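You operate a simulated robot arm through the tools that you are given. There is no shell and no other tool. Be economical: measure what you need, move in short steps, check, and stop when the job is done.

You run a simulated robot arm. Do the job below in one go: nothing can be reset, and whatever is moved stays where it is left.

JOB
Brush the brown potato clean and store it in the potato drawer.
Fine: put the black brush back, shut the potato drawer and slide the grey plate to its white mark for air. Set down upright: black brush. What is to be rubbed or washed off counts as gone when no trace of it is left.

Only the result counts: the job must be done as asked and must still hold three seconds after the hand-in. Knocking over, shifting, dropping, spilling or breaking anything else fails it.

ROBOT AND FRAMES
A 6-joint arm with a two-finger parallel gripper, fixed in place. Base frame: the origin is at the foot of the arm, x ahead of it, y to its left, z up. Units: m, rad, N and s.
With the tool pointing down near the work surface it reaches from about 0.46 to 0.88 m from the base axis. Its first joint turns from -2.007 to 2.007 rad. Payload 4.2 kg.
The TCP is the grasp point between the finger pads, 0.023 m short of the fingertips. In the tool frame z runs along the fingers and y along their closing line. The gripper opens to 0.094 m. The fingers are 0.038 m wide and 0.01 m thick; the gripper's body (0.054 by 0.096 m) begins 0.039 m behind the TCP.
Orientation is that of the tool frame in the base frame, as a unit quaternion [w, x, y, z]. With the fingers straight down and closing along the base's y, the tool's x points along the base's -x, its y along +y and its z along -z.

CONTROLS
- The arm moves only by the tool arm_command. Its argument "rows" is a list that holds one entry, the list of rows, each a list of 7 numbers: the turn, a rotation vector about the tool's x, y, z in rad, then the shift along the tool's x, y, z in m, then the finger opening in m, from 0 to 0.094. In form: [[[ax, ay, az, x, y, z, fingers], ...]]. A call has 1 to 20 rows; each row shifts and turns the commanded pose from where the row before left it, along the tool's axes as they then stand. Rows are played at 5 a second. More than 0.05 m and 0.15 rad between two rows, or a gripper value outside its range, and nothing of the call is played. Where a pose cannot be reached the arm comes as near as it can. A force on the tool above 50 N (or 10 N above the force at the start of the call, whichever is more), or a blocked arm, ends the call early, and 0.2 s more pass. Each finger travels about 0.108 m/s and halts on what it meets, pressing with about 32 N; the grip force reading is that of the motor and also rises with nothing between the fingers. The clock runs only during rows and for 0.2 s after the last one: add rows that do not move to give the fingers time. The reply holds the time, the measured pose of the TCP, the force on the tool along the base axes, the opening and the grip force, in the units named above and with some noise, with the torque about the TCP (base axes, N m) and any sound that the robot's microphone picked up, and new pictures: "pictures" is both (left out), scene, wrist or none.
- Cameras (640 x 400 px; columns grow to the right, rows downward): "scene" is fixed at [0.0509, -0.6506, 1.4335]; the picture's right is [0.68, -0.73, 0.00], its down [-0.36, -0.34, -0.87] and it looks along [0.64, 0.59, -0.50] (base axes); focal length 340 px, centre (320, 200). "wrist" rides on the gripper at [0.086, 0.016, -0.075] in the tool frame; the picture's right is [-0.18, 0.98, 0.00], its down [-0.58, -0.11, -0.81] and it looks along [-0.79, -0.15, 0.59] (tool axes); focal length 243 px, centre (320, 200). There is no depth. A picture from a camera that has moved, and an enlarged one, comes with that camera's place and axes in the base frame and with its lens.
- lift_body(by): slides the trunk up (or, below 0, down) by that many m; the arm rides with it, the base frame stays. It gives what a move gives, with no picture.
- inspect(camera, box): a new picture of the part [left, top, right, bottom] of that camera's present view, enlarged. It takes no simulated time.
- close_job(): hands the job in; it is judged then, once.

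Go step by step. Nothing tells you positions but the pictures and the camera data: compare them with the known pose of the tool, close in by small moves and look again before you grip or let go. The budget is 120 turns and 200 pictures, counting those below and the enlarged ones. Unless the task says otherwise, let go and move clear before handing in, and close with one line.

The tools are called after ">>>" by a JSON object that holds its "name" and its "arguments". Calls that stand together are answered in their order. arm_command: Moves the arm, as the interface text tells. Its arguments: {"type":"object","properties":{"rows":{"type":"array","items":{"type":"array","items":{"type":"array","items":{"type":"number"}}}},"pictures":{"type":"string","enum":["both","scene","wrist","none"]}},"required":["rows"]} The other tools are called the same way: lift_body (by) slides the trunk up or down; inspect (camera, box) takes an enlarged picture of a part of a camera's view; close_job () hands the job in.

At the start:

```text
t: 0.0
ee_pos: [0.5013, 0.0394, 1.2182]
tool_rot: [-0.001, 0.0, 1.0, 0.0]
force: [0.5, 0.2, -0.5]
wrist_torque: [0.01, 0.0, 0.02]
opening: 0.0939
grip_force: 0.1
trunk travel left (down, up): [-0.775, 0.215]
```

scene: 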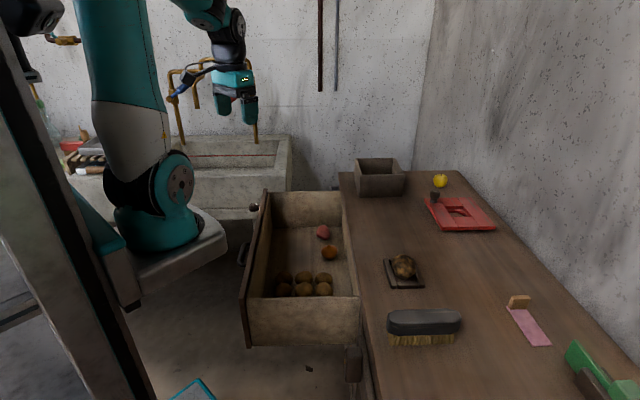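
wrist: 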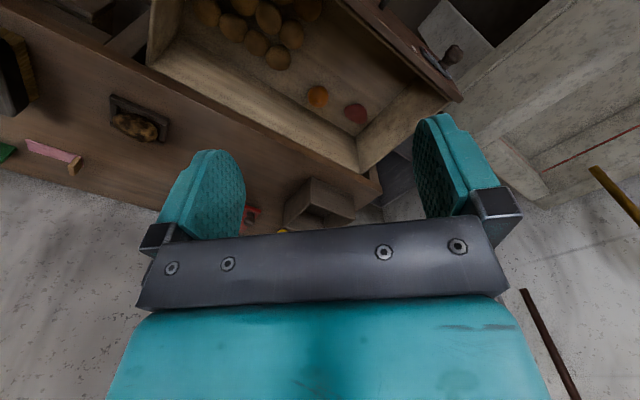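

I see an open drawer with potatoes, a dirty potato on a small tray, a black brush and some other items. I'll enlarge the key areas first.

>>> {"name": "inspect", "arguments": {"camera": "scene", "box": [340, 220, 500, 360]}}

>>> {"name": "inspect", "arguments": {"camera": "scene", "box": [340, 150, 520, 250]}}

>>> {"name": "inspect", "arguments": {"camera": "scene", "box": [220, 180, 380, 380]}}

>>> {"name": "inspect", "arguments": {"camera": "scene", "box": [480, 270, 640, 400]}}

```text
2.86 times, centred on (420, 290) of scene
camera zoom: at [0.0509, -0.6506, 1.4335], right [0.68, -0.73, 0.0], down [-0.36, -0.34, -0.87], along [0.64, 0.59, -0.5], focal length 970 px, centre (34, -57)
```

zoom: 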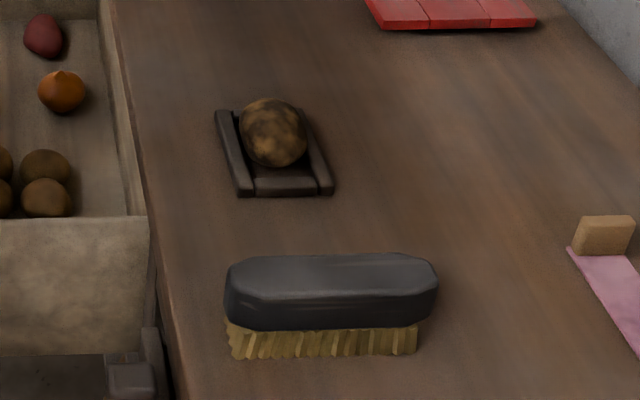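

```text
3.56 times, centred on (430, 200) of scene
camera zoom: at [0.0509, -0.6506, 1.4335], right [0.68, -0.73, 0.0], down [-0.36, -0.34, -0.87], along [0.64, 0.59, -0.5], focal length 1208 px, centre (-71, 200)
```

zoom: 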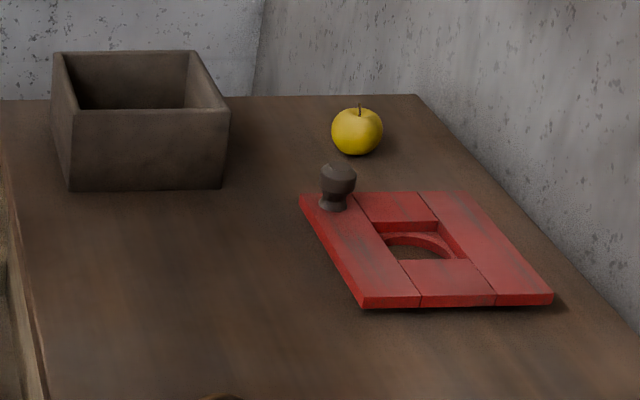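

```text
2.00 times, centred on (300, 280) of scene
camera zoom: at [0.0509, -0.6506, 1.4335], right [0.68, -0.73, 0.0], down [-0.36, -0.34, -0.87], along [0.64, 0.59, -0.5], focal length 679 px, centre (360, 40)
```

zoom: 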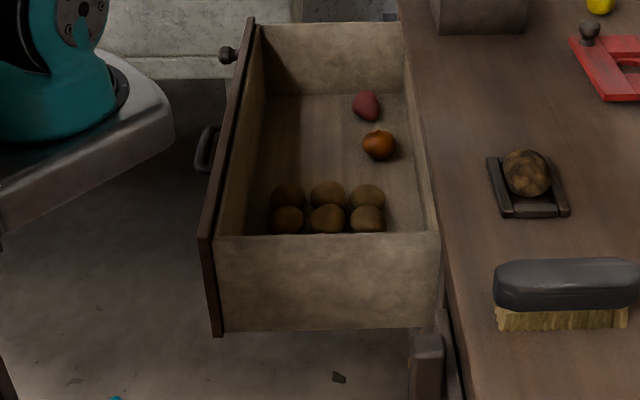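

```text
3.08 times, centred on (560, 335) of scene
camera zoom: at [0.0509, -0.6506, 1.4335], right [0.68, -0.73, 0.0], down [-0.36, -0.34, -0.87], along [0.64, 0.59, -0.5], focal length 1045 px, centre (-418, -215)
```

zoom: 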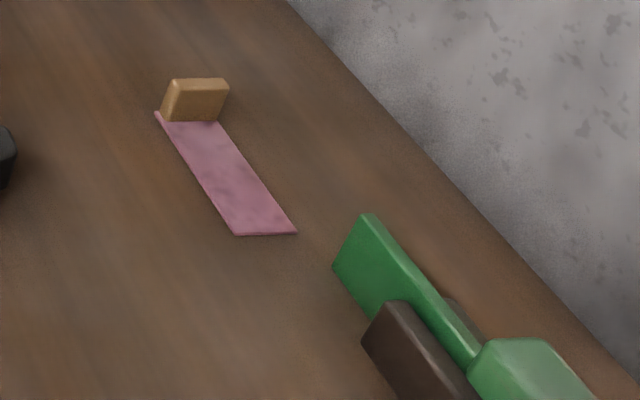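

Drawer seems turned about 45° with its front toward the robot base. I'll look at its front, where a knob is visible, from the wrist view.

>>> {"name": "inspect", "arguments": {"camera": "wrist", "box": [380, 0, 540, 100]}}

>>> {"name": "inspect", "arguments": {"camera": "wrist", "box": [0, 20, 200, 180]}}

>>> {"name": "inspect", "arguments": {"camera": "scene", "box": [220, 180, 300, 280]}}

>>> {"name": "inspect", "arguments": {"camera": "scene", "box": [320, 330, 400, 400]}}

```text
4.00 times, centred on (460, 50) of wrist
camera zoom: at [0.4145, 0.0558, 1.2926], right [0.18, 0.98, 0.0], down [0.58, -0.11, 0.81], along [0.79, -0.15, -0.59], focal length 970 px, centre (-240, 800)
```

zoom: 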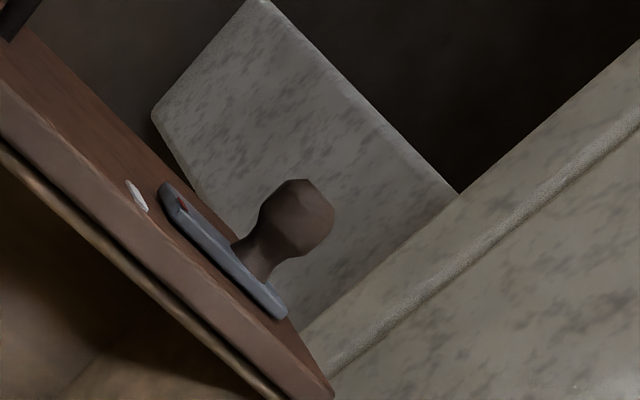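

```text
2.50 times, centred on (100, 100) of wrist
camera zoom: at [0.4145, 0.0558, 1.2926], right [0.18, 0.98, 0.0], down [0.58, -0.11, 0.81], along [0.79, -0.15, -0.59], focal length 606 px, centre (870, 450)
```

zoom: 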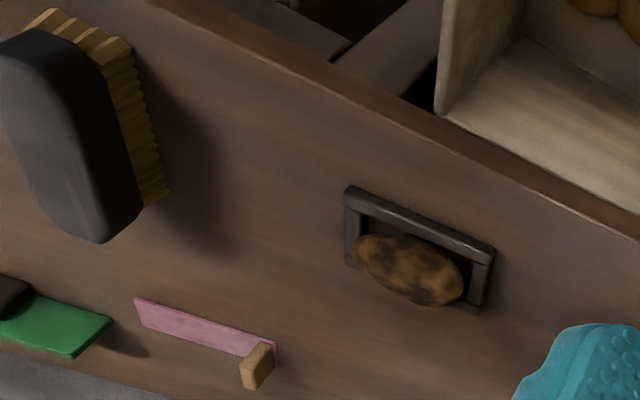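

```text
4.00 times, centred on (260, 230) of scene
camera zoom: at [0.0509, -0.6506, 1.4335], right [0.68, -0.73, 0.0], down [-0.36, -0.34, -0.87], along [0.64, 0.59, -0.5], focal length 1359 px, centre (560, 80)
```

zoom: 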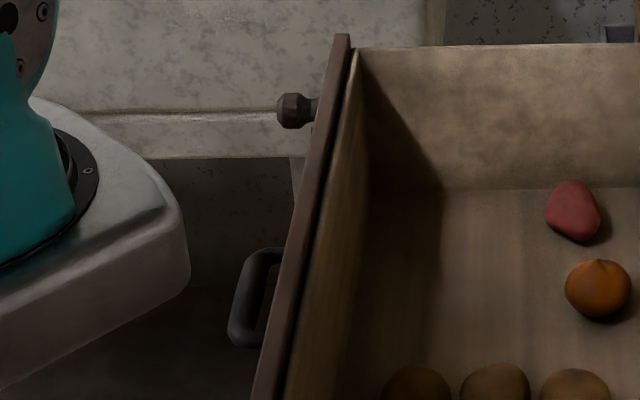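

```text
5.71 times, centred on (360, 365) of scene
camera zoom: at [0.0509, -0.6506, 1.4335], right [0.68, -0.73, 0.0], down [-0.36, -0.34, -0.87], along [0.64, 0.59, -0.5], focal length 1941 px, centre (91, -743)
```

zoom: 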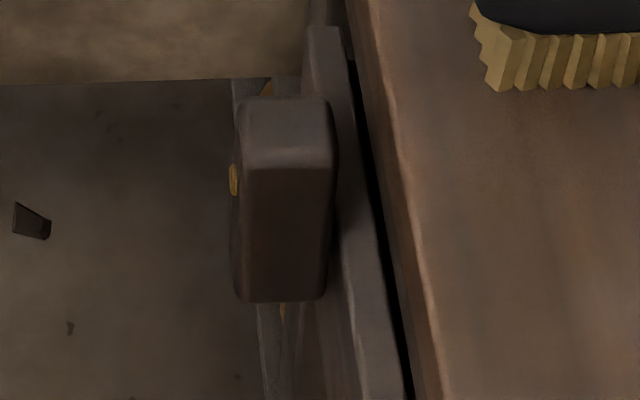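

The grey plate with knob, red pointer and white mark sits on the drawer's front. First I go above the brush with the fingers turned across its width.

>>> {"name": "arm_command", "arguments": {"rows": [[[0, 0, 0, -0.0015, -0.046, 0.008, 0.094], [0, 0, 0, -0.0015, -0.046, 0.008, 0.094], [0, 0, 0, -0.0015, -0.046, 0.008, 0.094], [0, 0, 0, -0.0015, -0.046, 0.008, 0.094], [0, 0, 0, -0.0015, -0.046, 0.008, 0.094], [0, 0, 0, -0.0015, -0.046, 0.008, 0.094], [0, 0, 0, -0.0015, -0.046, 0.008, 0.094], [0, 0, 0, -0.0015, -0.046, 0.008, 0.094], [0, 0, 0, -0.0015, -0.046, 0.008, 0.094], [0, 0, 0, -0.0015, -0.046, 0.008, 0.094], [0, 0, 0, -0.0015, -0.046, 0.008, 0.094], [0, 0, 0.131, 0, 0, 0, 0.094], [0, 0, 0.131, 0, 0, 0, 0.094], [0, 0, 0.131, 0, 0, 0, 0.094], [0, 0, 0.131, 0, 0, 0, 0.094], [0, 0, 0.131, 0, 0, 0, 0.094], [0, 0, 0.131, 0, 0, 0, 0.094]]]}}

```text
t: 3.6
ee_pos: [0.5173, -0.4669, 1.1288]
tool_rot: [0.0, 0.385, 0.923, -0.001]
force: [-0.3, -0.7, 0.3]
wrist_torque: [-0.03, 0.01, 0.02]
opening: 0.0939
grip_force: 0.1
trunk travel left (down, up): [-0.775, 0.215]
camera wrist: at [0.4675, -0.3937, 1.2041], right [0.83, 0.56, 0.0], down [0.33, -0.49, 0.81], along [0.45, -0.67, -0.59], focal length 243 px, centre (320, 200)
```

scene: 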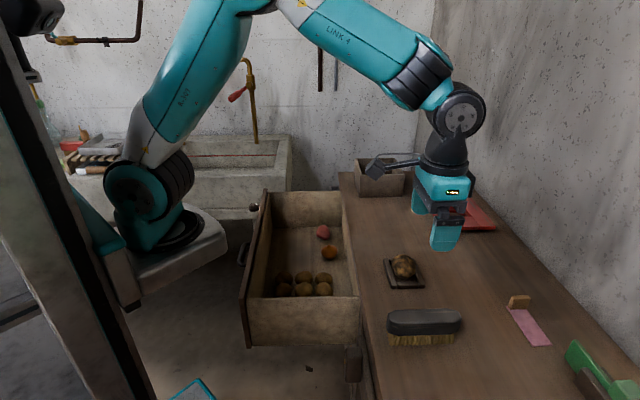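
wrist: 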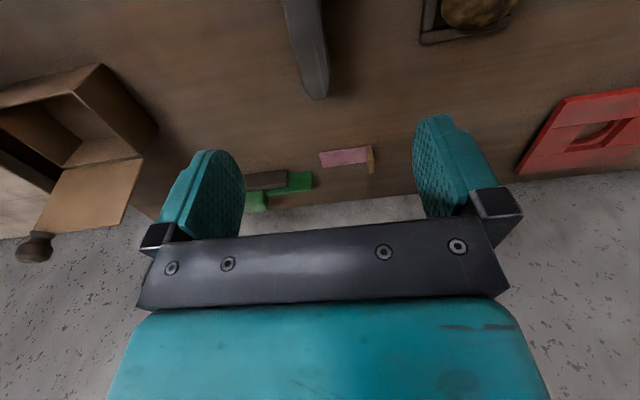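

The brush lies just below the view's top edge. I back off along the brush to get it fully in frame.

>>> {"name": "arm_command", "arguments": {"rows": [[[0, 0, 0, 0.04, 0.0, 0, 0.094], [0, 0, 0, 0.04, 0.0, 0, 0.094], [0, 0, 0, 0.04, 0.0, 0, 0.094], [0, 0, 0, 0, 0, 0, 0.094]]], "pictures": "wrist"}}

```text
t: 4.6
ee_pos: [0.4316, -0.3816, 1.1299]
tool_rot: [0.0, 0.383, 0.924, 0.0]
force: [-0.6, 1.0, 0.0]
wrist_torque: [0.02, 0.03, 0.03]
opening: 0.0939
grip_force: 0.1
trunk travel left (down, up): [-0.775, 0.215]
camera wrist: at [0.3821, -0.309, 1.2044], right [0.83, 0.56, 0.0], down [0.33, -0.49, 0.81], along [0.45, -0.67, -0.59], focal length 243 px, centre (320, 200)
```

wrist: 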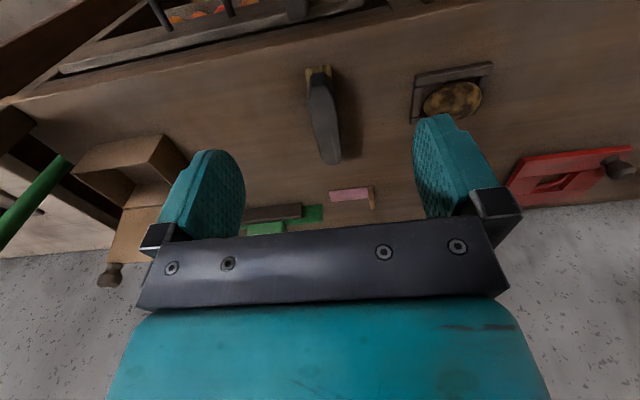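

>>> {"name": "inspect", "arguments": {"camera": "wrist", "box": [280, 50, 380, 180]}}

>>> {"name": "inspect", "arguments": {"camera": "wrist", "box": [400, 50, 510, 130]}}

>>> {"name": "inspect", "arguments": {"camera": "wrist", "box": [40, 0, 380, 120]}}

```text
3.08 times, centred on (330, 115) of wrist
camera zoom: at [0.3821, -0.309, 1.2044], right [0.83, 0.56, 0.0], down [0.33, -0.49, 0.81], along [0.45, -0.67, -0.59], focal length 746 px, centre (289, 462)
```

zoom: 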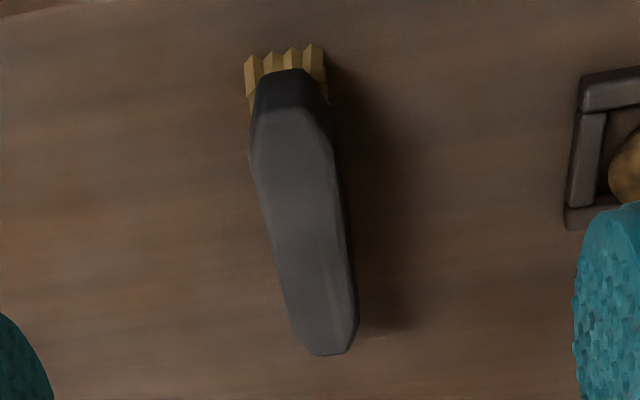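

```text
5.00 times, centred on (455, 90) of wrist
camera zoom: at [0.3821, -0.309, 1.2044], right [0.83, 0.56, 0.0], down [0.33, -0.49, 0.81], along [0.45, -0.67, -0.59], focal length 1213 px, centre (-355, 750)
```

zoom: 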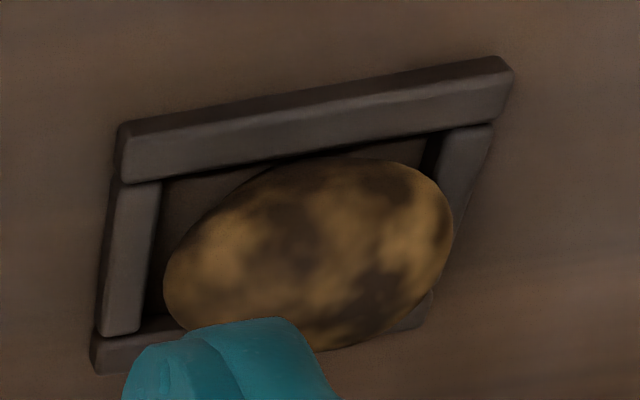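

```text
1.88 times, centred on (210, 60) of wrist
camera zoom: at [0.3821, -0.309, 1.2044], right [0.83, 0.56, 0.0], down [0.33, -0.49, 0.81], along [0.45, -0.67, -0.59], focal length 457 px, centre (527, 464)
```

zoom: 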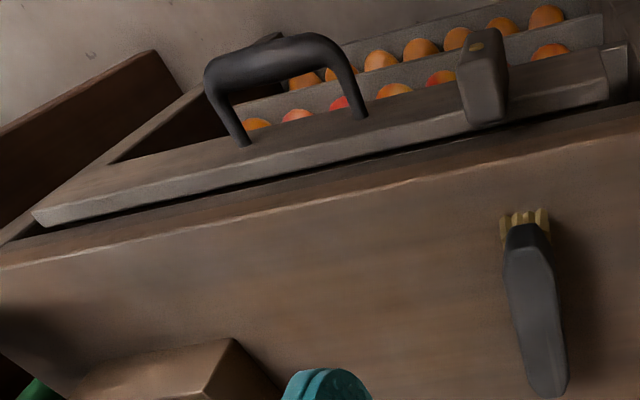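

Brush centre is near (0.518, -0.489), top at about z 0.918, its axis about 48° off. I move above it and stop just over the top.

>>> {"name": "arm_command", "arguments": {"rows": [[[0, 0, 0.06, 0, 0, 0, 0.094], [0, 0, 0, -0.0344, -0.0015, 0.035, 0.094], [0, 0, 0, -0.0344, -0.0015, 0.035, 0.094], [0, 0, 0, -0.0344, -0.0015, 0.035, 0.094], [0, 0, 0, -0.0344, -0.0015, 0.035, 0.094], [0, 0, 0, 0, 0, 0.02, 0.094], [0, 0, 0, 0, 0, 0, 0.094]]]}}

```text
t: 6.2
ee_pos: [0.5188, -0.4877, 0.9715]
tool_rot: [0.001, 0.41, 0.912, 0.0]
force: [-0.3, 0.1, -0.6]
wrist_torque: [-0.01, 0.02, -0.03]
opening: 0.0942
grip_force: 0.1
trunk travel left (down, up): [-0.775, 0.215]
camera wrist: at [0.4732, -0.4135, 1.045], right [0.86, 0.51, 0.0], down [0.3, -0.51, 0.81], along [0.41, -0.69, -0.59], focal length 243 px, centre (320, 200)
```

scene: 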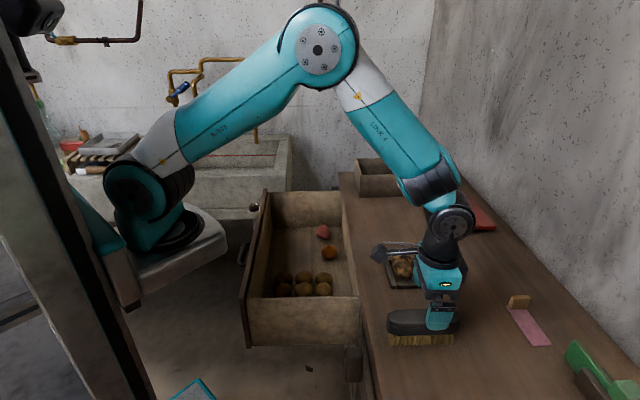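
wrist: 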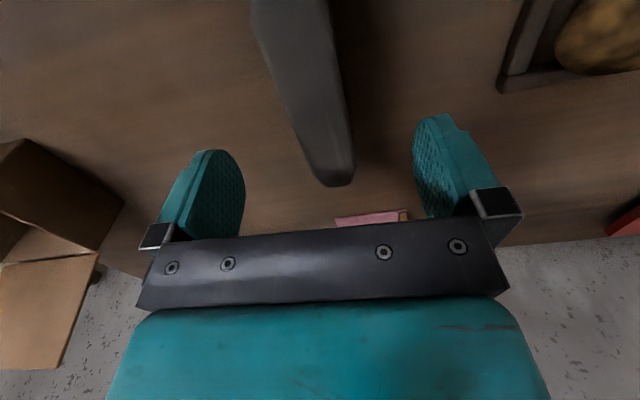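

Aligned laterally; I descend to the brush body and close.

>>> {"name": "arm_command", "arguments": {"rows": [[[0, 0, 0, 0, 0, 0.03, 0.094], [0, 0, 0, 0, 0, 0.03, 0.094], [0, 0, 0, 0, 0, 0.006, 0.094], [0, 0, 0, 0, 0, 0, 0.06], [0, 0, 0, 0, 0, 0, 0.03], [0, 0, 0, 0, 0, 0, 0.03], [0, 0, 0, 0, 0, 0, 0.03]]]}}

```text
t: 7.8
ee_pos: [0.5194, -0.4899, 0.9048]
tool_rot: [0.0, 0.411, 0.912, -0.001]
force: [0.2, -0.2, -0.3]
wrist_torque: [-0.06, -0.04, 0.0]
opening: 0.0359
grip_force: 32.0
trunk travel left (down, up): [-0.775, 0.215]
camera wrist: at [0.4741, -0.4129, 0.9786], right [0.86, 0.51, 0.0], down [0.3, -0.51, 0.81], along [0.41, -0.69, -0.59], focal length 243 px, centre (320, 200)
```

scene: 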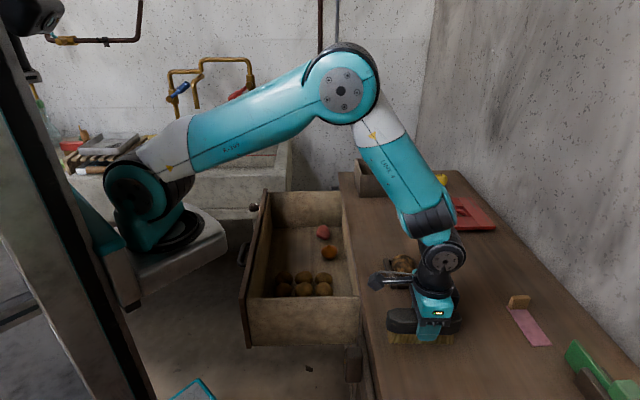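
wrist: 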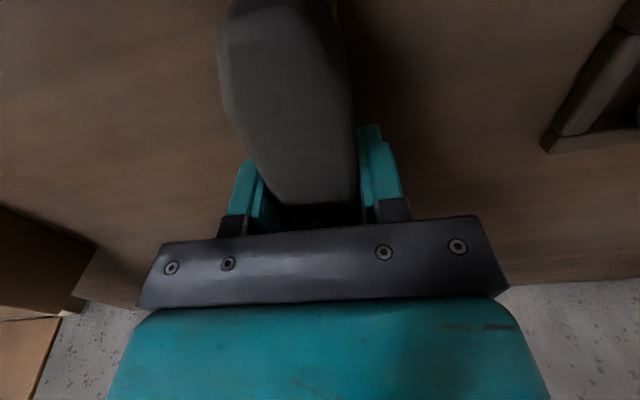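

Brush is held. I lift it and carry it above the potato.

>>> {"name": "arm_command", "arguments": {"rows": [[[0, 0, 0, 0, 0, -0.04, 0.03], [0, 0, 0, 0, 0, -0.04, 0.03], [0, 0, 0, 0, 0, -0.03, 0.03], [0, 0, 0, 0.001, 0.0433, 0, 0.03], [0, 0, 0, 0.001, 0.0433, 0, 0.03], [0, 0, 0, 0.001, 0.0433, 0, 0.03], [0, 0, 0, 0.002, 0.0433, 0, 0.03], [0, 0, 0, 0, 0, 0, 0.03]]]}}

```text
t: 9.6
ee_pos: [0.6463, -0.3688, 1.0142]
tool_rot: [0.0, 0.411, 0.912, 0.0]
force: [0.1, -0.2, -0.7]
wrist_torque: [0.0, 0.01, 0.0]
opening: 0.0357
grip_force: 31.7
trunk travel left (down, up): [-0.775, 0.215]
camera wrist: at [0.6003, -0.2935, 1.0892], right [0.86, 0.51, 0.0], down [0.3, -0.51, 0.81], along [0.41, -0.69, -0.59], focal length 243 px, centre (320, 200)
```

scene: 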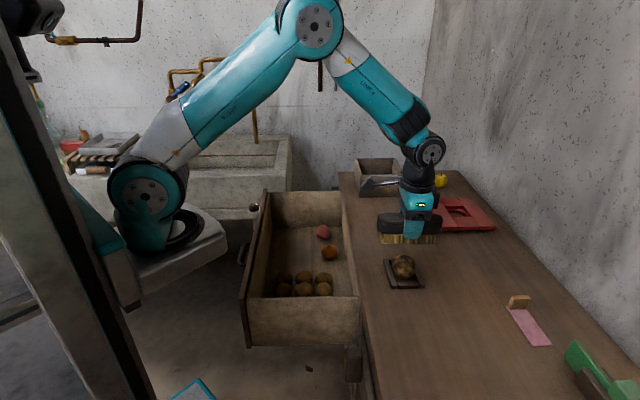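
wrist: 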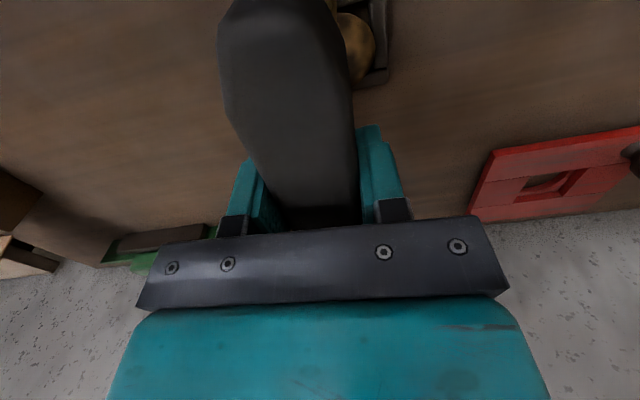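

The brush hovers right over the potato. I descend carefully toward contact.

>>> {"name": "arm_command", "arguments": {"rows": [[[0, 0, 0, 0, 0, 0.03, 0.03], [0, 0, 0, 0, 0, 0.015, 0.03], [0, 0, 0, 0, 0, 0.005, 0.03], [0, 0, 0, 0, 0, 0, 0.03]]], "pictures": "scene"}}

>>> {"name": "inspect", "arguments": {"camera": "scene", "box": [360, 210, 460, 300]}}

```text
t: 10.6
ee_pos: [0.6463, -0.3691, 0.9626]
tool_rot: [0.0, 0.412, 0.911, 0.0]
force: [0.0, 0.7, -1.7]
wrist_torque: [-0.01, -0.01, 0.03]
opening: 0.0359
grip_force: 32.2
trunk travel left (down, up): [-0.775, 0.215]
```

scene: 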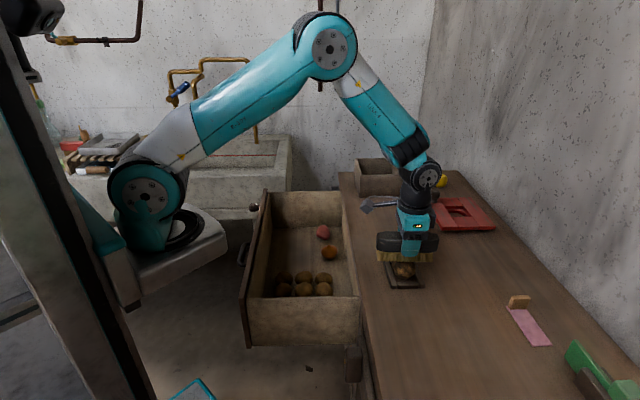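

```text
4.44 times, centred on (410, 255) of scene
camera zoom: at [0.0509, -0.6506, 1.4335], right [0.68, -0.73, 0.0], down [-0.36, -0.34, -0.87], along [0.64, 0.59, -0.5], focal length 1510 px, centre (-80, -44)
```

zoom: 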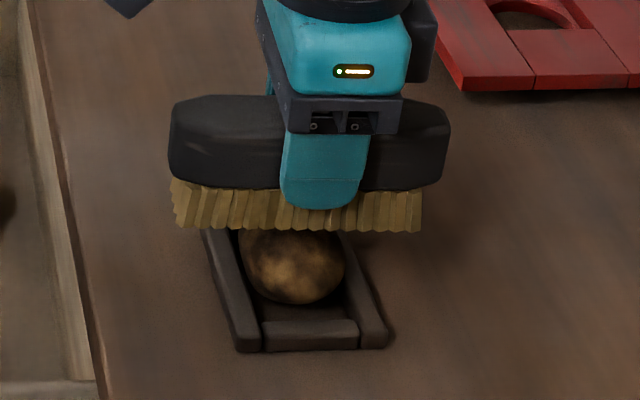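

>>> {"name": "arm_command", "arguments": {"rows": [[[0, 0, 0, 0, -0.01, 0, 0.03], [0, 0, 0, 0, 0, 0.003, 0.03], [0, 0, 0, 0, 0, 0.003, 0.03], [0, 0, 0, 0, 0, 0, 0.03]]], "pictures": "none"}}

```text
t: 11.6
ee_pos: [0.6385, -0.3777, 0.9579]
tool_rot: [0.0, 0.41, 0.912, 0.0]
force: [0.1, -0.1, -1.6]
wrist_torque: [0.0, 0.02, 0.01]
opening: 0.0361
grip_force: 31.8
trunk travel left (down, up): [-0.775, 0.215]
```

>>> {"name": "arm_command", "arguments": {"rows": [[[0, 0, 0, 0, 0, 0.003, 0.03], [0, 0, 0, 0, 0, 0.0, 0.03]]], "pictures": "none"}}

>>> {"name": "arm_command", "arguments": {"rows": [[[0, 0, 0, 0, 0, 0.003, 0.03], [0, 0, 0, 0, 0, 0.0, 0.03]]], "pictures": "none"}}

>>> {"name": "inspect", "arguments": {"camera": "scene", "box": [360, 210, 460, 300]}}

```text
t: 12.2
ee_pos: [0.6385, -0.3766, 0.9547]
tool_rot: [0.0, 0.41, 0.912, 0.0]
force: [0.2, -0.2, -2.0]
wrist_torque: [0.02, -0.01, 0.01]
opening: 0.0359
grip_force: 32.3
trunk travel left (down, up): [-0.775, 0.215]
```

```text
t: 12.8
ee_pos: [0.6374, -0.3758, 0.9515]
tool_rot: [0.001, 0.411, 0.912, 0.0]
force: [0.8, 0.4, -1.8]
wrist_torque: [0.03, 0.02, -0.01]
opening: 0.0356
grip_force: 32.2
trunk travel left (down, up): [-0.775, 0.215]
```

```text
4.44 times, centred on (410, 255) of scene
camera zoom: at [0.0509, -0.6506, 1.4335], right [0.68, -0.73, 0.0], down [-0.36, -0.34, -0.87], along [0.64, 0.59, -0.5], focal length 1510 px, centre (-80, -44)
```

zoom: 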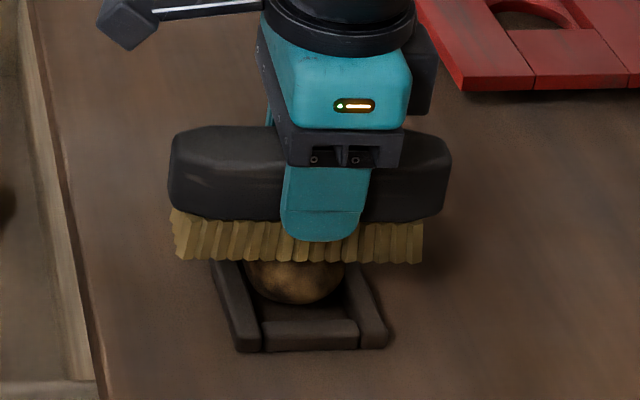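

>>> {"name": "arm_command", "arguments": {"rows": [[[0, 0, 0, 0, 0, 0.003, 0.03], [0, 0, 0, 0, 0, 0.0, 0.03]]], "pictures": "none"}}

>>> {"name": "arm_command", "arguments": {"rows": [[[0, 0, 0, 0, 0, 0.003, 0.03], [0, 0, 0, 0, 0, 0.0, 0.03]]], "pictures": "none"}}

>>> {"name": "inspect", "arguments": {"camera": "scene", "box": [360, 210, 460, 300]}}

```text
t: 13.4
ee_pos: [0.6377, -0.3754, 0.9513]
tool_rot: [0.0, 0.412, 0.911, 0.0]
force: [-2.1, 1.0, 8.8]
wrist_torque: [0.13, 0.04, 0.01]
opening: 0.0359
grip_force: 32.1
trunk travel left (down, up): [-0.775, 0.215]
```

```text
t: 14.0
ee_pos: [0.6387, -0.3778, 0.9488]
tool_rot: [0.004, 0.411, 0.912, -0.001]
force: [-0.2, 0.5, 30.9]
wrist_torque: [0.3, -0.21, 0.03]
opening: 0.0361
grip_force: 31.6
trunk travel left (down, up): [-0.775, 0.215]
```

```text
4.44 times, centred on (410, 255) of scene
camera zoom: at [0.0509, -0.6506, 1.4335], right [0.68, -0.73, 0.0], down [-0.36, -0.34, -0.87], along [0.64, 0.59, -0.5], focal length 1510 px, centre (-80, -44)
```

zoom: 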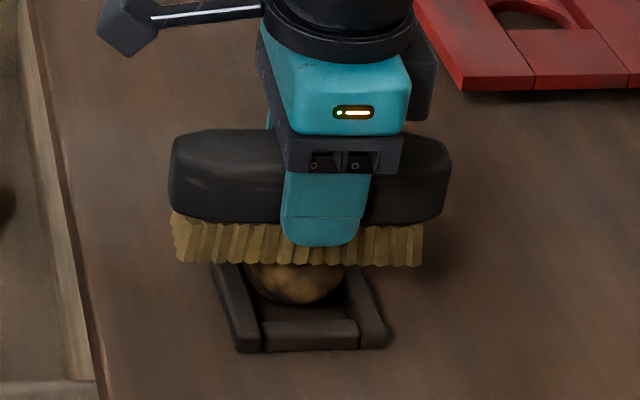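

Contact at about TCP z 0.951. I ease to a light press and stroke along the brush's length.

>>> {"name": "arm_command", "arguments": {"rows": [[[0, 0, 0, 0, 0, -0.003, 0.03], [0, 0, 0, 0.015, 0, 0, 0.03], [0, 0, 0, 0.015, 0, 0, 0.03], [0, 0, 0, -0.015, 0, 0, 0.03], [0, 0, 0, -0.015, 0, 0, 0.03], [0, 0, 0, -0.015, 0, 0, 0.03], [0, 0, 0, -0.015, 0, 0, 0.03], [0, 0, 0, 0.015, 0, 0, 0.03], [0, 0, 0, 0.015, 0, 0, 0.03], [0, 0, 0, 0.015, 0, 0, 0.03], [0, 0, 0, 0.015, 0, 0, 0.03], [0, 0, 0, -0.015, 0, 0, 0.03], [0, 0, 0, -0.015, 0, 0, 0.03], [0, 0, 0, 0, 0, 0, 0.03]]], "pictures": "none"}}

>>> {"name": "inspect", "arguments": {"camera": "scene", "box": [360, 210, 460, 300]}}

```text
t: 17.0
ee_pos: [0.6372, -0.3767, 0.9496]
tool_rot: [0.0, 0.411, 0.912, 0.0]
force: [0.2, 0.3, -1.1]
wrist_torque: [0.01, 0.0, 0.0]
opening: 0.0359
grip_force: 31.9
trunk travel left (down, up): [-0.775, 0.215]
```

```text
4.44 times, centred on (410, 255) of scene
camera zoom: at [0.0509, -0.6506, 1.4335], right [0.68, -0.73, 0.0], down [-0.36, -0.34, -0.87], along [0.64, 0.59, -0.5], focal length 1510 px, centre (-80, -44)
```

zoom: 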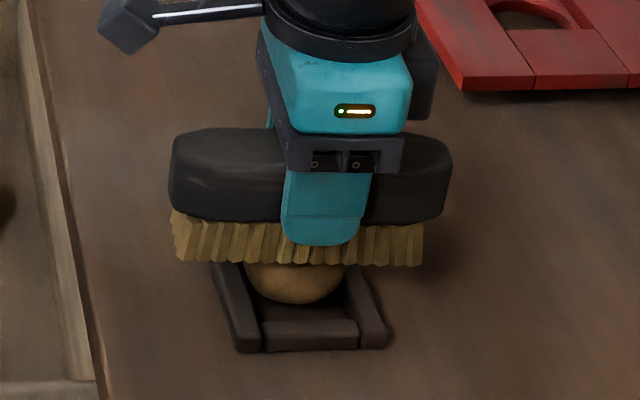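

The visible part looks paler. I lift to see the whole potato.

>>> {"name": "arm_command", "arguments": {"rows": [[[0, 0, 0, 0, 0, -0.04, 0.03], [0, 0, 0, 0, 0.0, -0.04, 0.03], [0, 0, 0, 0.0, 0.04, 0, 0.03], [0, 0, 0, 0, 0, 0, 0.03]]], "pictures": "wrist"}}

>>> {"name": "inspect", "arguments": {"camera": "scene", "box": [360, 210, 460, 300]}}

```text
t: 18.0
ee_pos: [0.6683, -0.35, 1.0301]
tool_rot: [0.001, 0.411, 0.912, 0.0]
force: [-0.8, 0.0, -3.0]
wrist_torque: [-0.01, -0.03, 0.0]
opening: 0.0357
grip_force: 31.8
trunk travel left (down, up): [-0.775, 0.215]
camera wrist: at [0.6234, -0.2745, 1.1043], right [0.86, 0.51, 0.0], down [0.3, -0.51, 0.81], along [0.41, -0.69, -0.59], focal length 243 px, centre (320, 200)
```

wrist: 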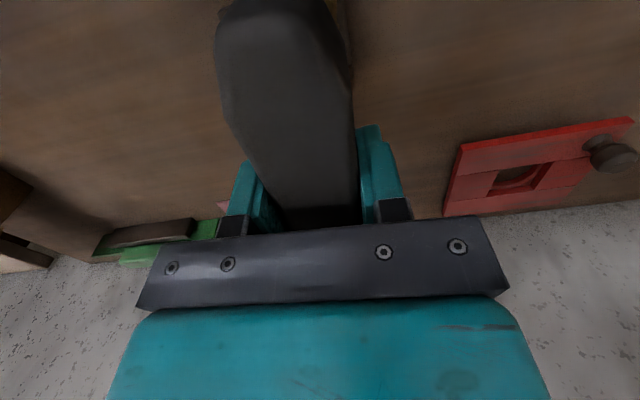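

```text
4.44 times, centred on (410, 255) of scene
camera zoom: at [0.0509, -0.6506, 1.4335], right [0.68, -0.73, 0.0], down [-0.36, -0.34, -0.87], along [0.64, 0.59, -0.5], focal length 1510 px, centre (-80, -44)
```

zoom: 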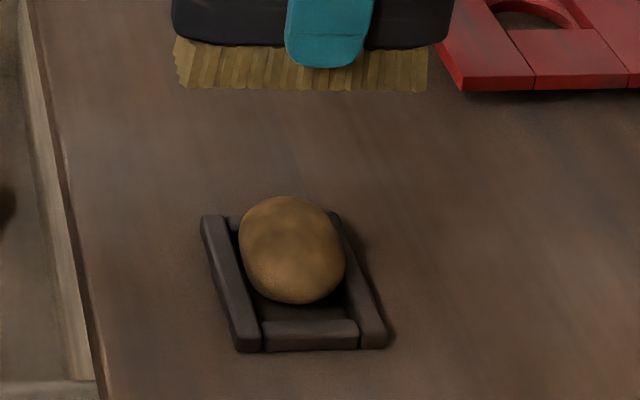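

Faint traces remain, so I rub again, slightly firmer.

>>> {"name": "arm_command", "arguments": {"rows": [[[0, 0, 0, 0, -0.035, 0, 0.03], [0, 0, 0, 0, 0, 0.04, 0.03], [0, 0, 0, 0, 0, 0.04, 0.03], [0, 0, 0, 0, 0, 0.0015, 0.03], [0, 0, 0, 0.015, 0, 0, 0.03], [0, 0, 0, 0.015, 0, 0, 0.03], [0, 0, 0, -0.015, 0, 0, 0.03], [0, 0, 0, -0.015, 0, 0, 0.03], [0, 0, 0, -0.015, 0, 0, 0.03], [0, 0, 0, -0.015, 0, 0, 0.03], [0, 0, 0, 0.015, 0, 0, 0.03], [0, 0, 0, 0.015, 0, 0, 0.03], [0, 0, 0, 0.015, 0, 0, 0.03], [0, 0, 0, 0.015, 0, 0, 0.03], [0, 0, 0, -0.015, 0, 0, 0.03], [0, 0, 0, -0.015, 0, 0, 0.03], [0, 0, 0, 0, 0, 0, 0.03]]], "pictures": "none"}}

>>> {"name": "inspect", "arguments": {"camera": "scene", "box": [360, 210, 460, 300]}}

```text
t: 21.6
ee_pos: [0.6409, -0.372, 0.9484]
tool_rot: [0.0, 0.411, 0.912, 0.0]
force: [-2.1, 2.8, 14.7]
wrist_torque: [0.04, -0.17, -0.01]
opening: 0.0359
grip_force: 32.7
trunk travel left (down, up): [-0.775, 0.215]
```

```text
4.44 times, centred on (410, 255) of scene
camera zoom: at [0.0509, -0.6506, 1.4335], right [0.68, -0.73, 0.0], down [-0.36, -0.34, -0.87], along [0.64, 0.59, -0.5], focal length 1510 px, centre (-80, -44)
```

zoom: 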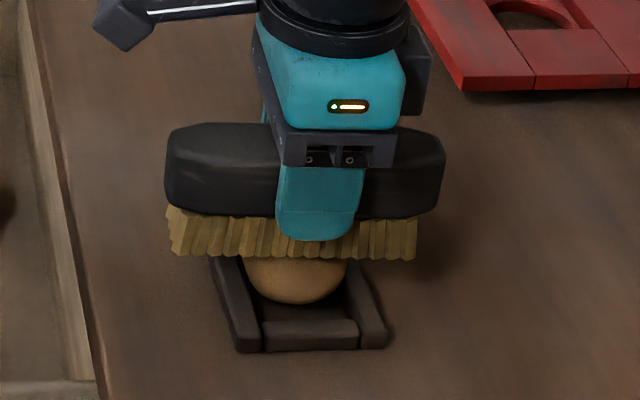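

One more stroking pass, then lift and look.

>>> {"name": "arm_command", "arguments": {"rows": [[[0, 0, 0, 0.015, 0, 0, 0.03], [0, 0, 0, 0.015, 0, 0, 0.03], [0, 0, 0, -0.015, 0, 0, 0.03], [0, 0, 0, -0.015, 0, 0, 0.03], [0, 0, 0, -0.015, 0, 0, 0.03], [0, 0, 0, -0.015, 0, 0, 0.03], [0, 0, 0, 0.015, 0, 0, 0.03], [0, 0, 0, 0.015, 0, 0, 0.03], [0, 0, 0, 0.015, 0, 0, 0.03], [0, 0, 0, 0.015, 0, 0, 0.03], [0, 0, 0, -0.015, 0, 0, 0.03], [0, 0, 0, -0.015, 0, 0, 0.03], [0, 0, 0, 0, 0, -0.04, 0.03], [0, 0, 0, 0, 0, -0.04, 0.03], [0, 0, 0, 0, 0.04, 0, 0.03], [0, 0, 0, 0, 0, 0, 0.03]]], "pictures": "none"}}

>>> {"name": "inspect", "arguments": {"camera": "scene", "box": [380, 245, 430, 295]}}

```text
t: 25.0
ee_pos: [0.6714, -0.3477, 1.0287]
tool_rot: [-0.001, 0.411, 0.912, 0.0]
force: [-0.2, 0.4, -1.2]
wrist_torque: [-0.01, -0.01, 0.0]
opening: 0.0358
grip_force: 32.2
trunk travel left (down, up): [-0.775, 0.215]
```

```text
8.00 times, centred on (405, 270) of scene
camera zoom: at [0.0509, -0.6506, 1.4335], right [0.68, -0.73, 0.0], down [-0.36, -0.34, -0.87], along [0.64, 0.59, -0.5], focal length 2717 px, centre (-360, -360)
```

zoom: 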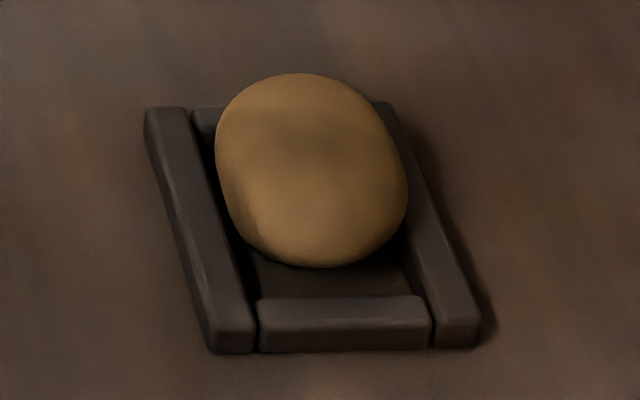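

A faint shade is still on top. I rub two more lanes.

>>> {"name": "arm_command", "arguments": {"rows": [[[0, 0, 0, 0, -0.048, 0, 0.03], [0, 0, 0, 0, 0, 0.04, 0.03], [0, 0, 0, 0, 0, 0.04, 0.03], [0, 0, 0, 0.02, 0, 0.0005, 0.03], [0, 0, 0, 0.015, 0, 0, 0.03], [0, 0, 0, -0.015, 0, 0, 0.03], [0, 0, 0, -0.02, 0, 0, 0.03], [0, 0, 0, -0.02, 0, 0, 0.03], [0, 0, 0, -0.015, 0, 0, 0.03], [0, 0, 0, 0.015, 0.012, 0, 0.03], [0, 0, 0, 0.02, 0, 0, 0.03], [0, 0, 0, 0.02, 0, 0, 0.03], [0, 0, 0, 0.015, 0, 0, 0.03], [0, 0, 0, -0.015, 0.01, 0, 0.03], [0, 0, 0, -0.02, 0, 0, 0.03], [0, 0, 0, -0.02, 0, 0, 0.03], [0, 0, 0, 0.02, -0.01, 0, 0.03], [0, 0, 0, 0, 0, 0, 0.03]]], "pictures": "none"}}

>>> {"name": "arm_command", "arguments": {"rows": [[[0, 0, 0, 0.02, 0, 0, 0.03], [0, 0, 0, 0.015, 0, 0, 0.03], [0, 0, 0, -0.015, 0, 0, 0.03], [0, 0, 0, -0.02, 0, 0, 0.03], [0, 0, 0, -0.02, 0, 0, 0.03], [0, 0, 0, -0.015, 0, 0, 0.03], [0, 0, 0, 0.015, 0, 0, 0.03], [0, 0, 0, 0.02, 0, 0, 0.03], [0, 0, 0, 0, 0, -0.04, 0.03], [0, 0, 0, 0, 0, -0.04, 0.03], [0, 0, 0, 0, 0.048, 0, 0.03], [0, 0, 0, 0, 0.048, 0, 0.03], [0, 0, 0, 0, 0.0, -0.04, 0.03], [0, 0, 0, 0, 0, 0, 0.03]]], "pictures": "scene"}}

>>> {"name": "inspect", "arguments": {"camera": "scene", "box": [380, 245, 430, 295]}}

```text
t: 28.8
ee_pos: [0.6442, -0.3717, 0.9479]
tool_rot: [0.002, 0.411, 0.912, 0.0]
force: [6.3, -4.2, 15.4]
wrist_torque: [-0.12, -0.42, -0.02]
opening: 0.036
grip_force: 32.0
trunk travel left (down, up): [-0.775, 0.215]
```

```text
t: 31.8
ee_pos: [0.7175, -0.306, 1.0675]
tool_rot: [0.0, 0.411, 0.912, 0.0]
force: [0.2, -1.0, -1.7]
wrist_torque: [-0.02, -0.02, 0.01]
opening: 0.0357
grip_force: 32.1
trunk travel left (down, up): [-0.775, 0.215]
```

scene: 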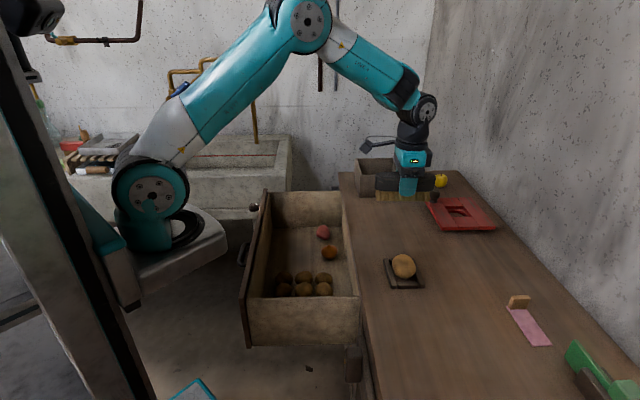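

```text
8.00 times, centred on (405, 270) of scene
camera zoom: at [0.0509, -0.6506, 1.4335], right [0.68, -0.73, 0.0], down [-0.36, -0.34, -0.87], along [0.64, 0.59, -0.5], focal length 2717 px, centre (-360, -360)
```

zoom: 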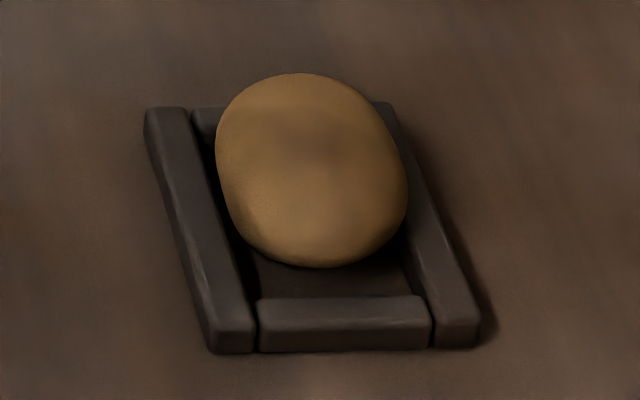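

The shade didn't change, so it's likely the potato's own tone. I check the other side with the wrist camera before returning the brush.

>>> {"name": "arm_command", "arguments": {"rows": [[[0, 0, 0, 0.035, 0.03, 0, 0.03], [0, 0, 0, 0.035, 0.03, 0, 0.03], [0, 0, 0, 0.035, 0.0, 0, 0.03], [0, 0, 0, 0, 0, 0, 0.03]]], "pictures": "wrist"}}

>>> {"name": "inspect", "arguments": {"camera": "wrist", "box": [140, 60, 240, 150]}}

```text
t: 32.8
ee_pos: [0.6916, -0.1893, 1.0677]
tool_rot: [0.001, 0.412, 0.911, -0.001]
force: [-0.8, 0.0, -1.1]
wrist_torque: [0.03, -0.01, -0.03]
opening: 0.0361
grip_force: 32.0
trunk travel left (down, up): [-0.775, 0.215]
camera wrist: at [0.6472, -0.1129, 1.1418], right [0.86, 0.51, 0.0], down [0.3, -0.51, 0.81], along [0.41, -0.69, -0.59], focal length 243 px, centre (320, 200)
```

wrist: 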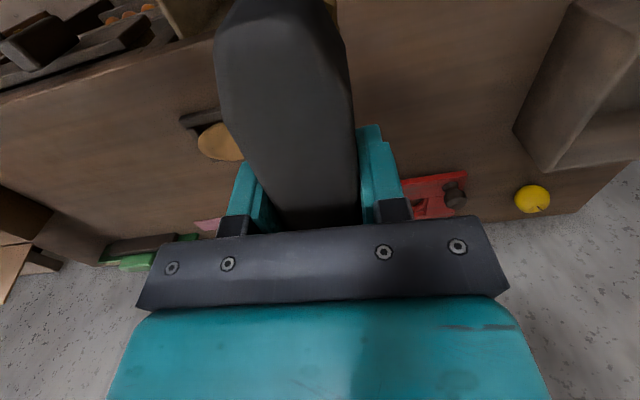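

```text
4.44 times, centred on (190, 105) of wrist
camera zoom: at [0.6472, -0.1129, 1.1418], right [0.86, 0.51, 0.0], down [0.3, -0.51, 0.81], along [0.41, -0.69, -0.59], focal length 1078 px, centre (898, 622)
```

zoom: 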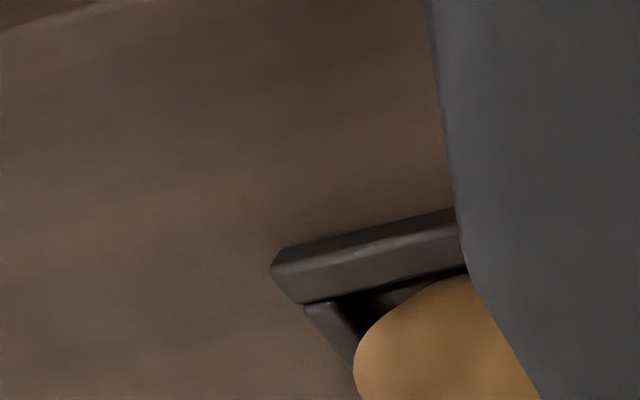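

That side is clean too. I carry the brush back above its place.

>>> {"name": "arm_command", "arguments": {"rows": [[[0, 0, 0, -0.0159, -0.0469, 0, 0.03], [0, 0, 0, -0.0159, -0.0469, 0, 0.03], [0, 0, 0, -0.0159, -0.0469, 0, 0.03], [0, 0, 0, -0.0159, -0.0469, 0, 0.03], [0, 0, 0, -0.0159, -0.0469, 0, 0.03], [0, 0, 0, -0.0159, -0.0469, 0, 0.03], [0, 0, 0, -0.0159, -0.0469, 0, 0.03], [0, 0, 0, 0, 0, 0.04, 0.03], [0, 0, 0, 0, 0, 0.04, 0.03], [0, 0, 0, 0, 0, 0.04, 0.03], [0, 0, 0, 0, 0, 0.025, 0.03], [0, 0, 0, 0, 0, 0.0, 0.03]]], "pictures": "scene"}}

>>> {"name": "inspect", "arguments": {"camera": "scene", "box": [370, 230, 480, 360]}}

```text
t: 35.4
ee_pos: [0.5193, -0.4885, 0.9223]
tool_rot: [0.0, 0.412, 0.911, 0.0]
force: [-0.2, -0.3, -1.9]
wrist_torque: [-0.01, 0.0, 0.02]
opening: 0.0358
grip_force: 32.4
trunk travel left (down, up): [-0.775, 0.215]
```

scene: 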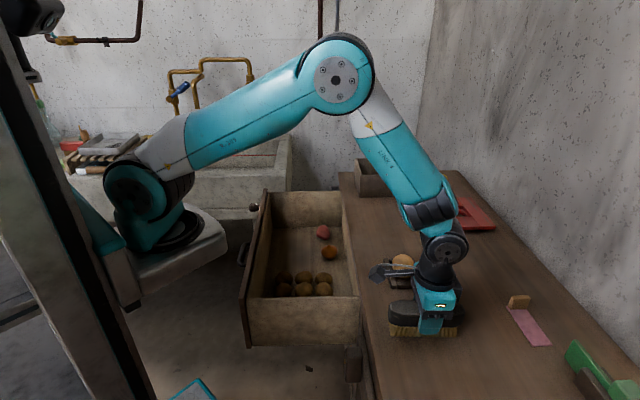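

```text
3.08 times, centred on (425, 295) of scene
camera zoom: at [0.0509, -0.6506, 1.4335], right [0.68, -0.73, 0.0], down [-0.36, -0.34, -0.87], along [0.64, 0.59, -0.5], focal length 1045 px, centre (-3, -92)
```

zoom: 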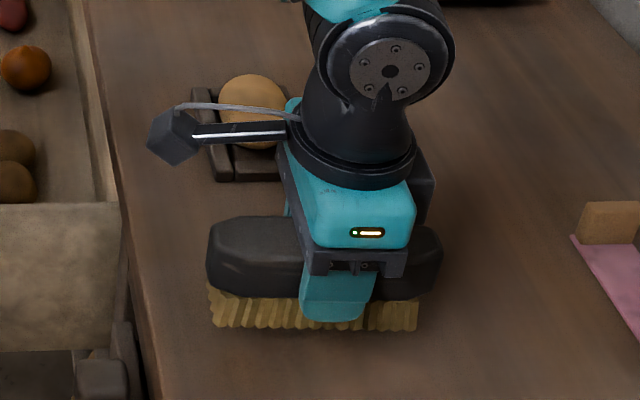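

>>> {"name": "arm_command", "arguments": {"rows": [[[0, 0, 0, 0, -0.001, 0.01, 0.03], [0, 0, 0, 0, 0, 0.004, 0.03], [0, 0, 0, 0, 0, 0.002, 0.03], [0, 0, 0, 0, 0, 0.0, 0.03]]], "pictures": "none"}}

>>> {"name": "arm_command", "arguments": {"rows": [[[0, 0, 0, 0, 0, 0.0015, 0.03], [0, 0, 0, 0, 0, 0.0, 0.03]]], "pictures": "none"}}

```text
t: 36.4
ee_pos: [0.5213, -0.4906, 0.9054]
tool_rot: [-0.001, 0.41, 0.912, -0.001]
force: [-0.1, -1.2, -0.8]
wrist_torque: [-0.03, -0.01, -0.01]
opening: 0.0358
grip_force: 31.9
trunk travel left (down, up): [-0.775, 0.215]
```

```text
t: 37.0
ee_pos: [0.5201, -0.489, 0.9047]
tool_rot: [0.0, 0.411, 0.912, 0.002]
force: [0.2, 0.5, -1.0]
wrist_torque: [-0.01, -0.02, -0.03]
opening: 0.0359
grip_force: 32.0
trunk travel left (down, up): [-0.775, 0.215]
```

>>> {"name": "arm_command", "arguments": {"rows": [[[0, 0, 0, 0, 0, 0.001, 0.03], [0, 0, 0, 0, 0, 0.0, 0.03]]], "pictures": "none"}}

>>> {"name": "arm_command", "arguments": {"rows": [[[0, 0, 0, 0, 0, 0.001, 0.03], [0, 0, 0, 0, 0, 0.0, 0.03]]], "pictures": "none"}}

```text
t: 37.6
ee_pos: [0.5196, -0.4895, 0.9033]
tool_rot: [-0.001, 0.41, 0.912, 0.0]
force: [-0.8, -0.1, -1.3]
wrist_torque: [-0.01, -0.01, 0.02]
opening: 0.0356
grip_force: 31.9
trunk travel left (down, up): [-0.775, 0.215]
```

```text
t: 38.2
ee_pos: [0.5196, -0.4904, 0.9024]
tool_rot: [0.0, 0.411, 0.912, 0.0]
force: [0.1, 0.8, -1.1]
wrist_torque: [-0.01, -0.01, 0.02]
opening: 0.0359
grip_force: 32.4
trunk travel left (down, up): [-0.775, 0.215]
```

>>> {"name": "arm_command", "arguments": {"rows": [[[0, 0, 0, 0, 0, 0.0015, 0.03], [0, 0, 0, 0, 0, 0.0, 0.03]]], "pictures": "none"}}

>>> {"name": "inspect", "arguments": {"camera": "scene", "box": [370, 290, 480, 360]}}

```text
t: 38.8
ee_pos: [0.5199, -0.4918, 0.9018]
tool_rot: [0.0, 0.411, 0.912, 0.001]
force: [-1.4, -0.1, 1.6]
wrist_torque: [-0.13, -0.12, 0.04]
opening: 0.0359
grip_force: 31.9
trunk travel left (down, up): [-0.775, 0.215]
```

```text
5.71 times, centred on (425, 325) of scene
camera zoom: at [0.0509, -0.6506, 1.4335], right [0.68, -0.73, 0.0], down [-0.36, -0.34, -0.87], along [0.64, 0.59, -0.5], focal length 1941 px, centre (-280, -514)
```

zoom: 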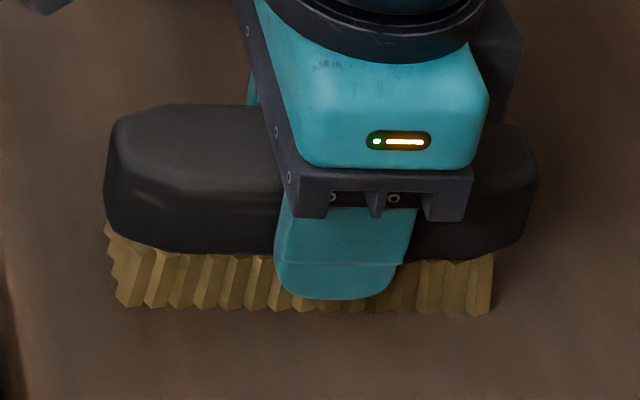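

Bristles touch the counter. I release and rise.

>>> {"name": "arm_command", "arguments": {"rows": [[[0, 0, 0, 0, 0, 0.0007, 0.03], [0, 0, 0, 0, 0, 0, 0.06], [0, 0, 0, 0, 0, 0, 0.094], [0, 0, 0, 0, 0, 0, 0.094], [0, 0, 0, 0, 0, -0.03, 0.094], [0, 0, 0, 0, 0, -0.04, 0.094], [0, 0, 0, 0, 0, -0.04, 0.094], [0, 0, 0, 0, 0.043, 0, 0.094], [0, 0, 0, 0, 0.043, 0, 0.094], [0, 0, 0, 0, 0, 0, 0.094]]]}}

>>> {"name": "inspect", "arguments": {"camera": "scene", "box": [340, 220, 500, 360]}}

```text
t: 41.0
ee_pos: [0.5828, -0.4335, 1.0121]
tool_rot: [0.0, 0.412, 0.911, 0.0]
force: [-0.3, -0.1, 0.3]
wrist_torque: [0.0, 0.02, 0.02]
opening: 0.0942
grip_force: 0.1
trunk travel left (down, up): [-0.775, 0.215]
camera wrist: at [0.5381, -0.3576, 1.0859], right [0.86, 0.51, 0.0], down [0.3, -0.51, 0.81], along [0.41, -0.69, -0.59], focal length 243 px, centre (320, 200)
```

scene: 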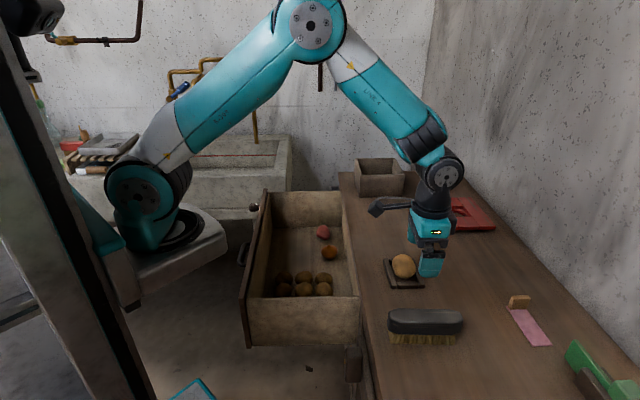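
wrist: 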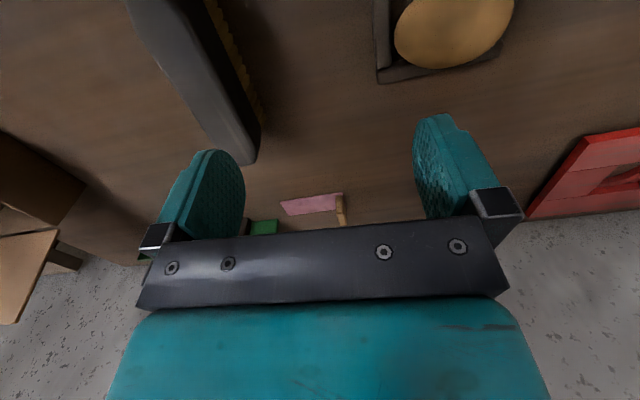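

```text
2.86 times, centred on (420, 290) of scene
camera zoom: at [0.0509, -0.6506, 1.4335], right [0.68, -0.73, 0.0], down [-0.36, -0.34, -0.87], along [0.64, 0.59, -0.5], focal length 970 px, centre (34, -57)
```

zoom: 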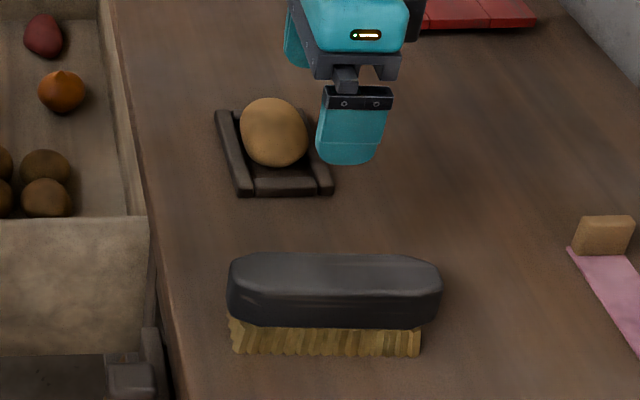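

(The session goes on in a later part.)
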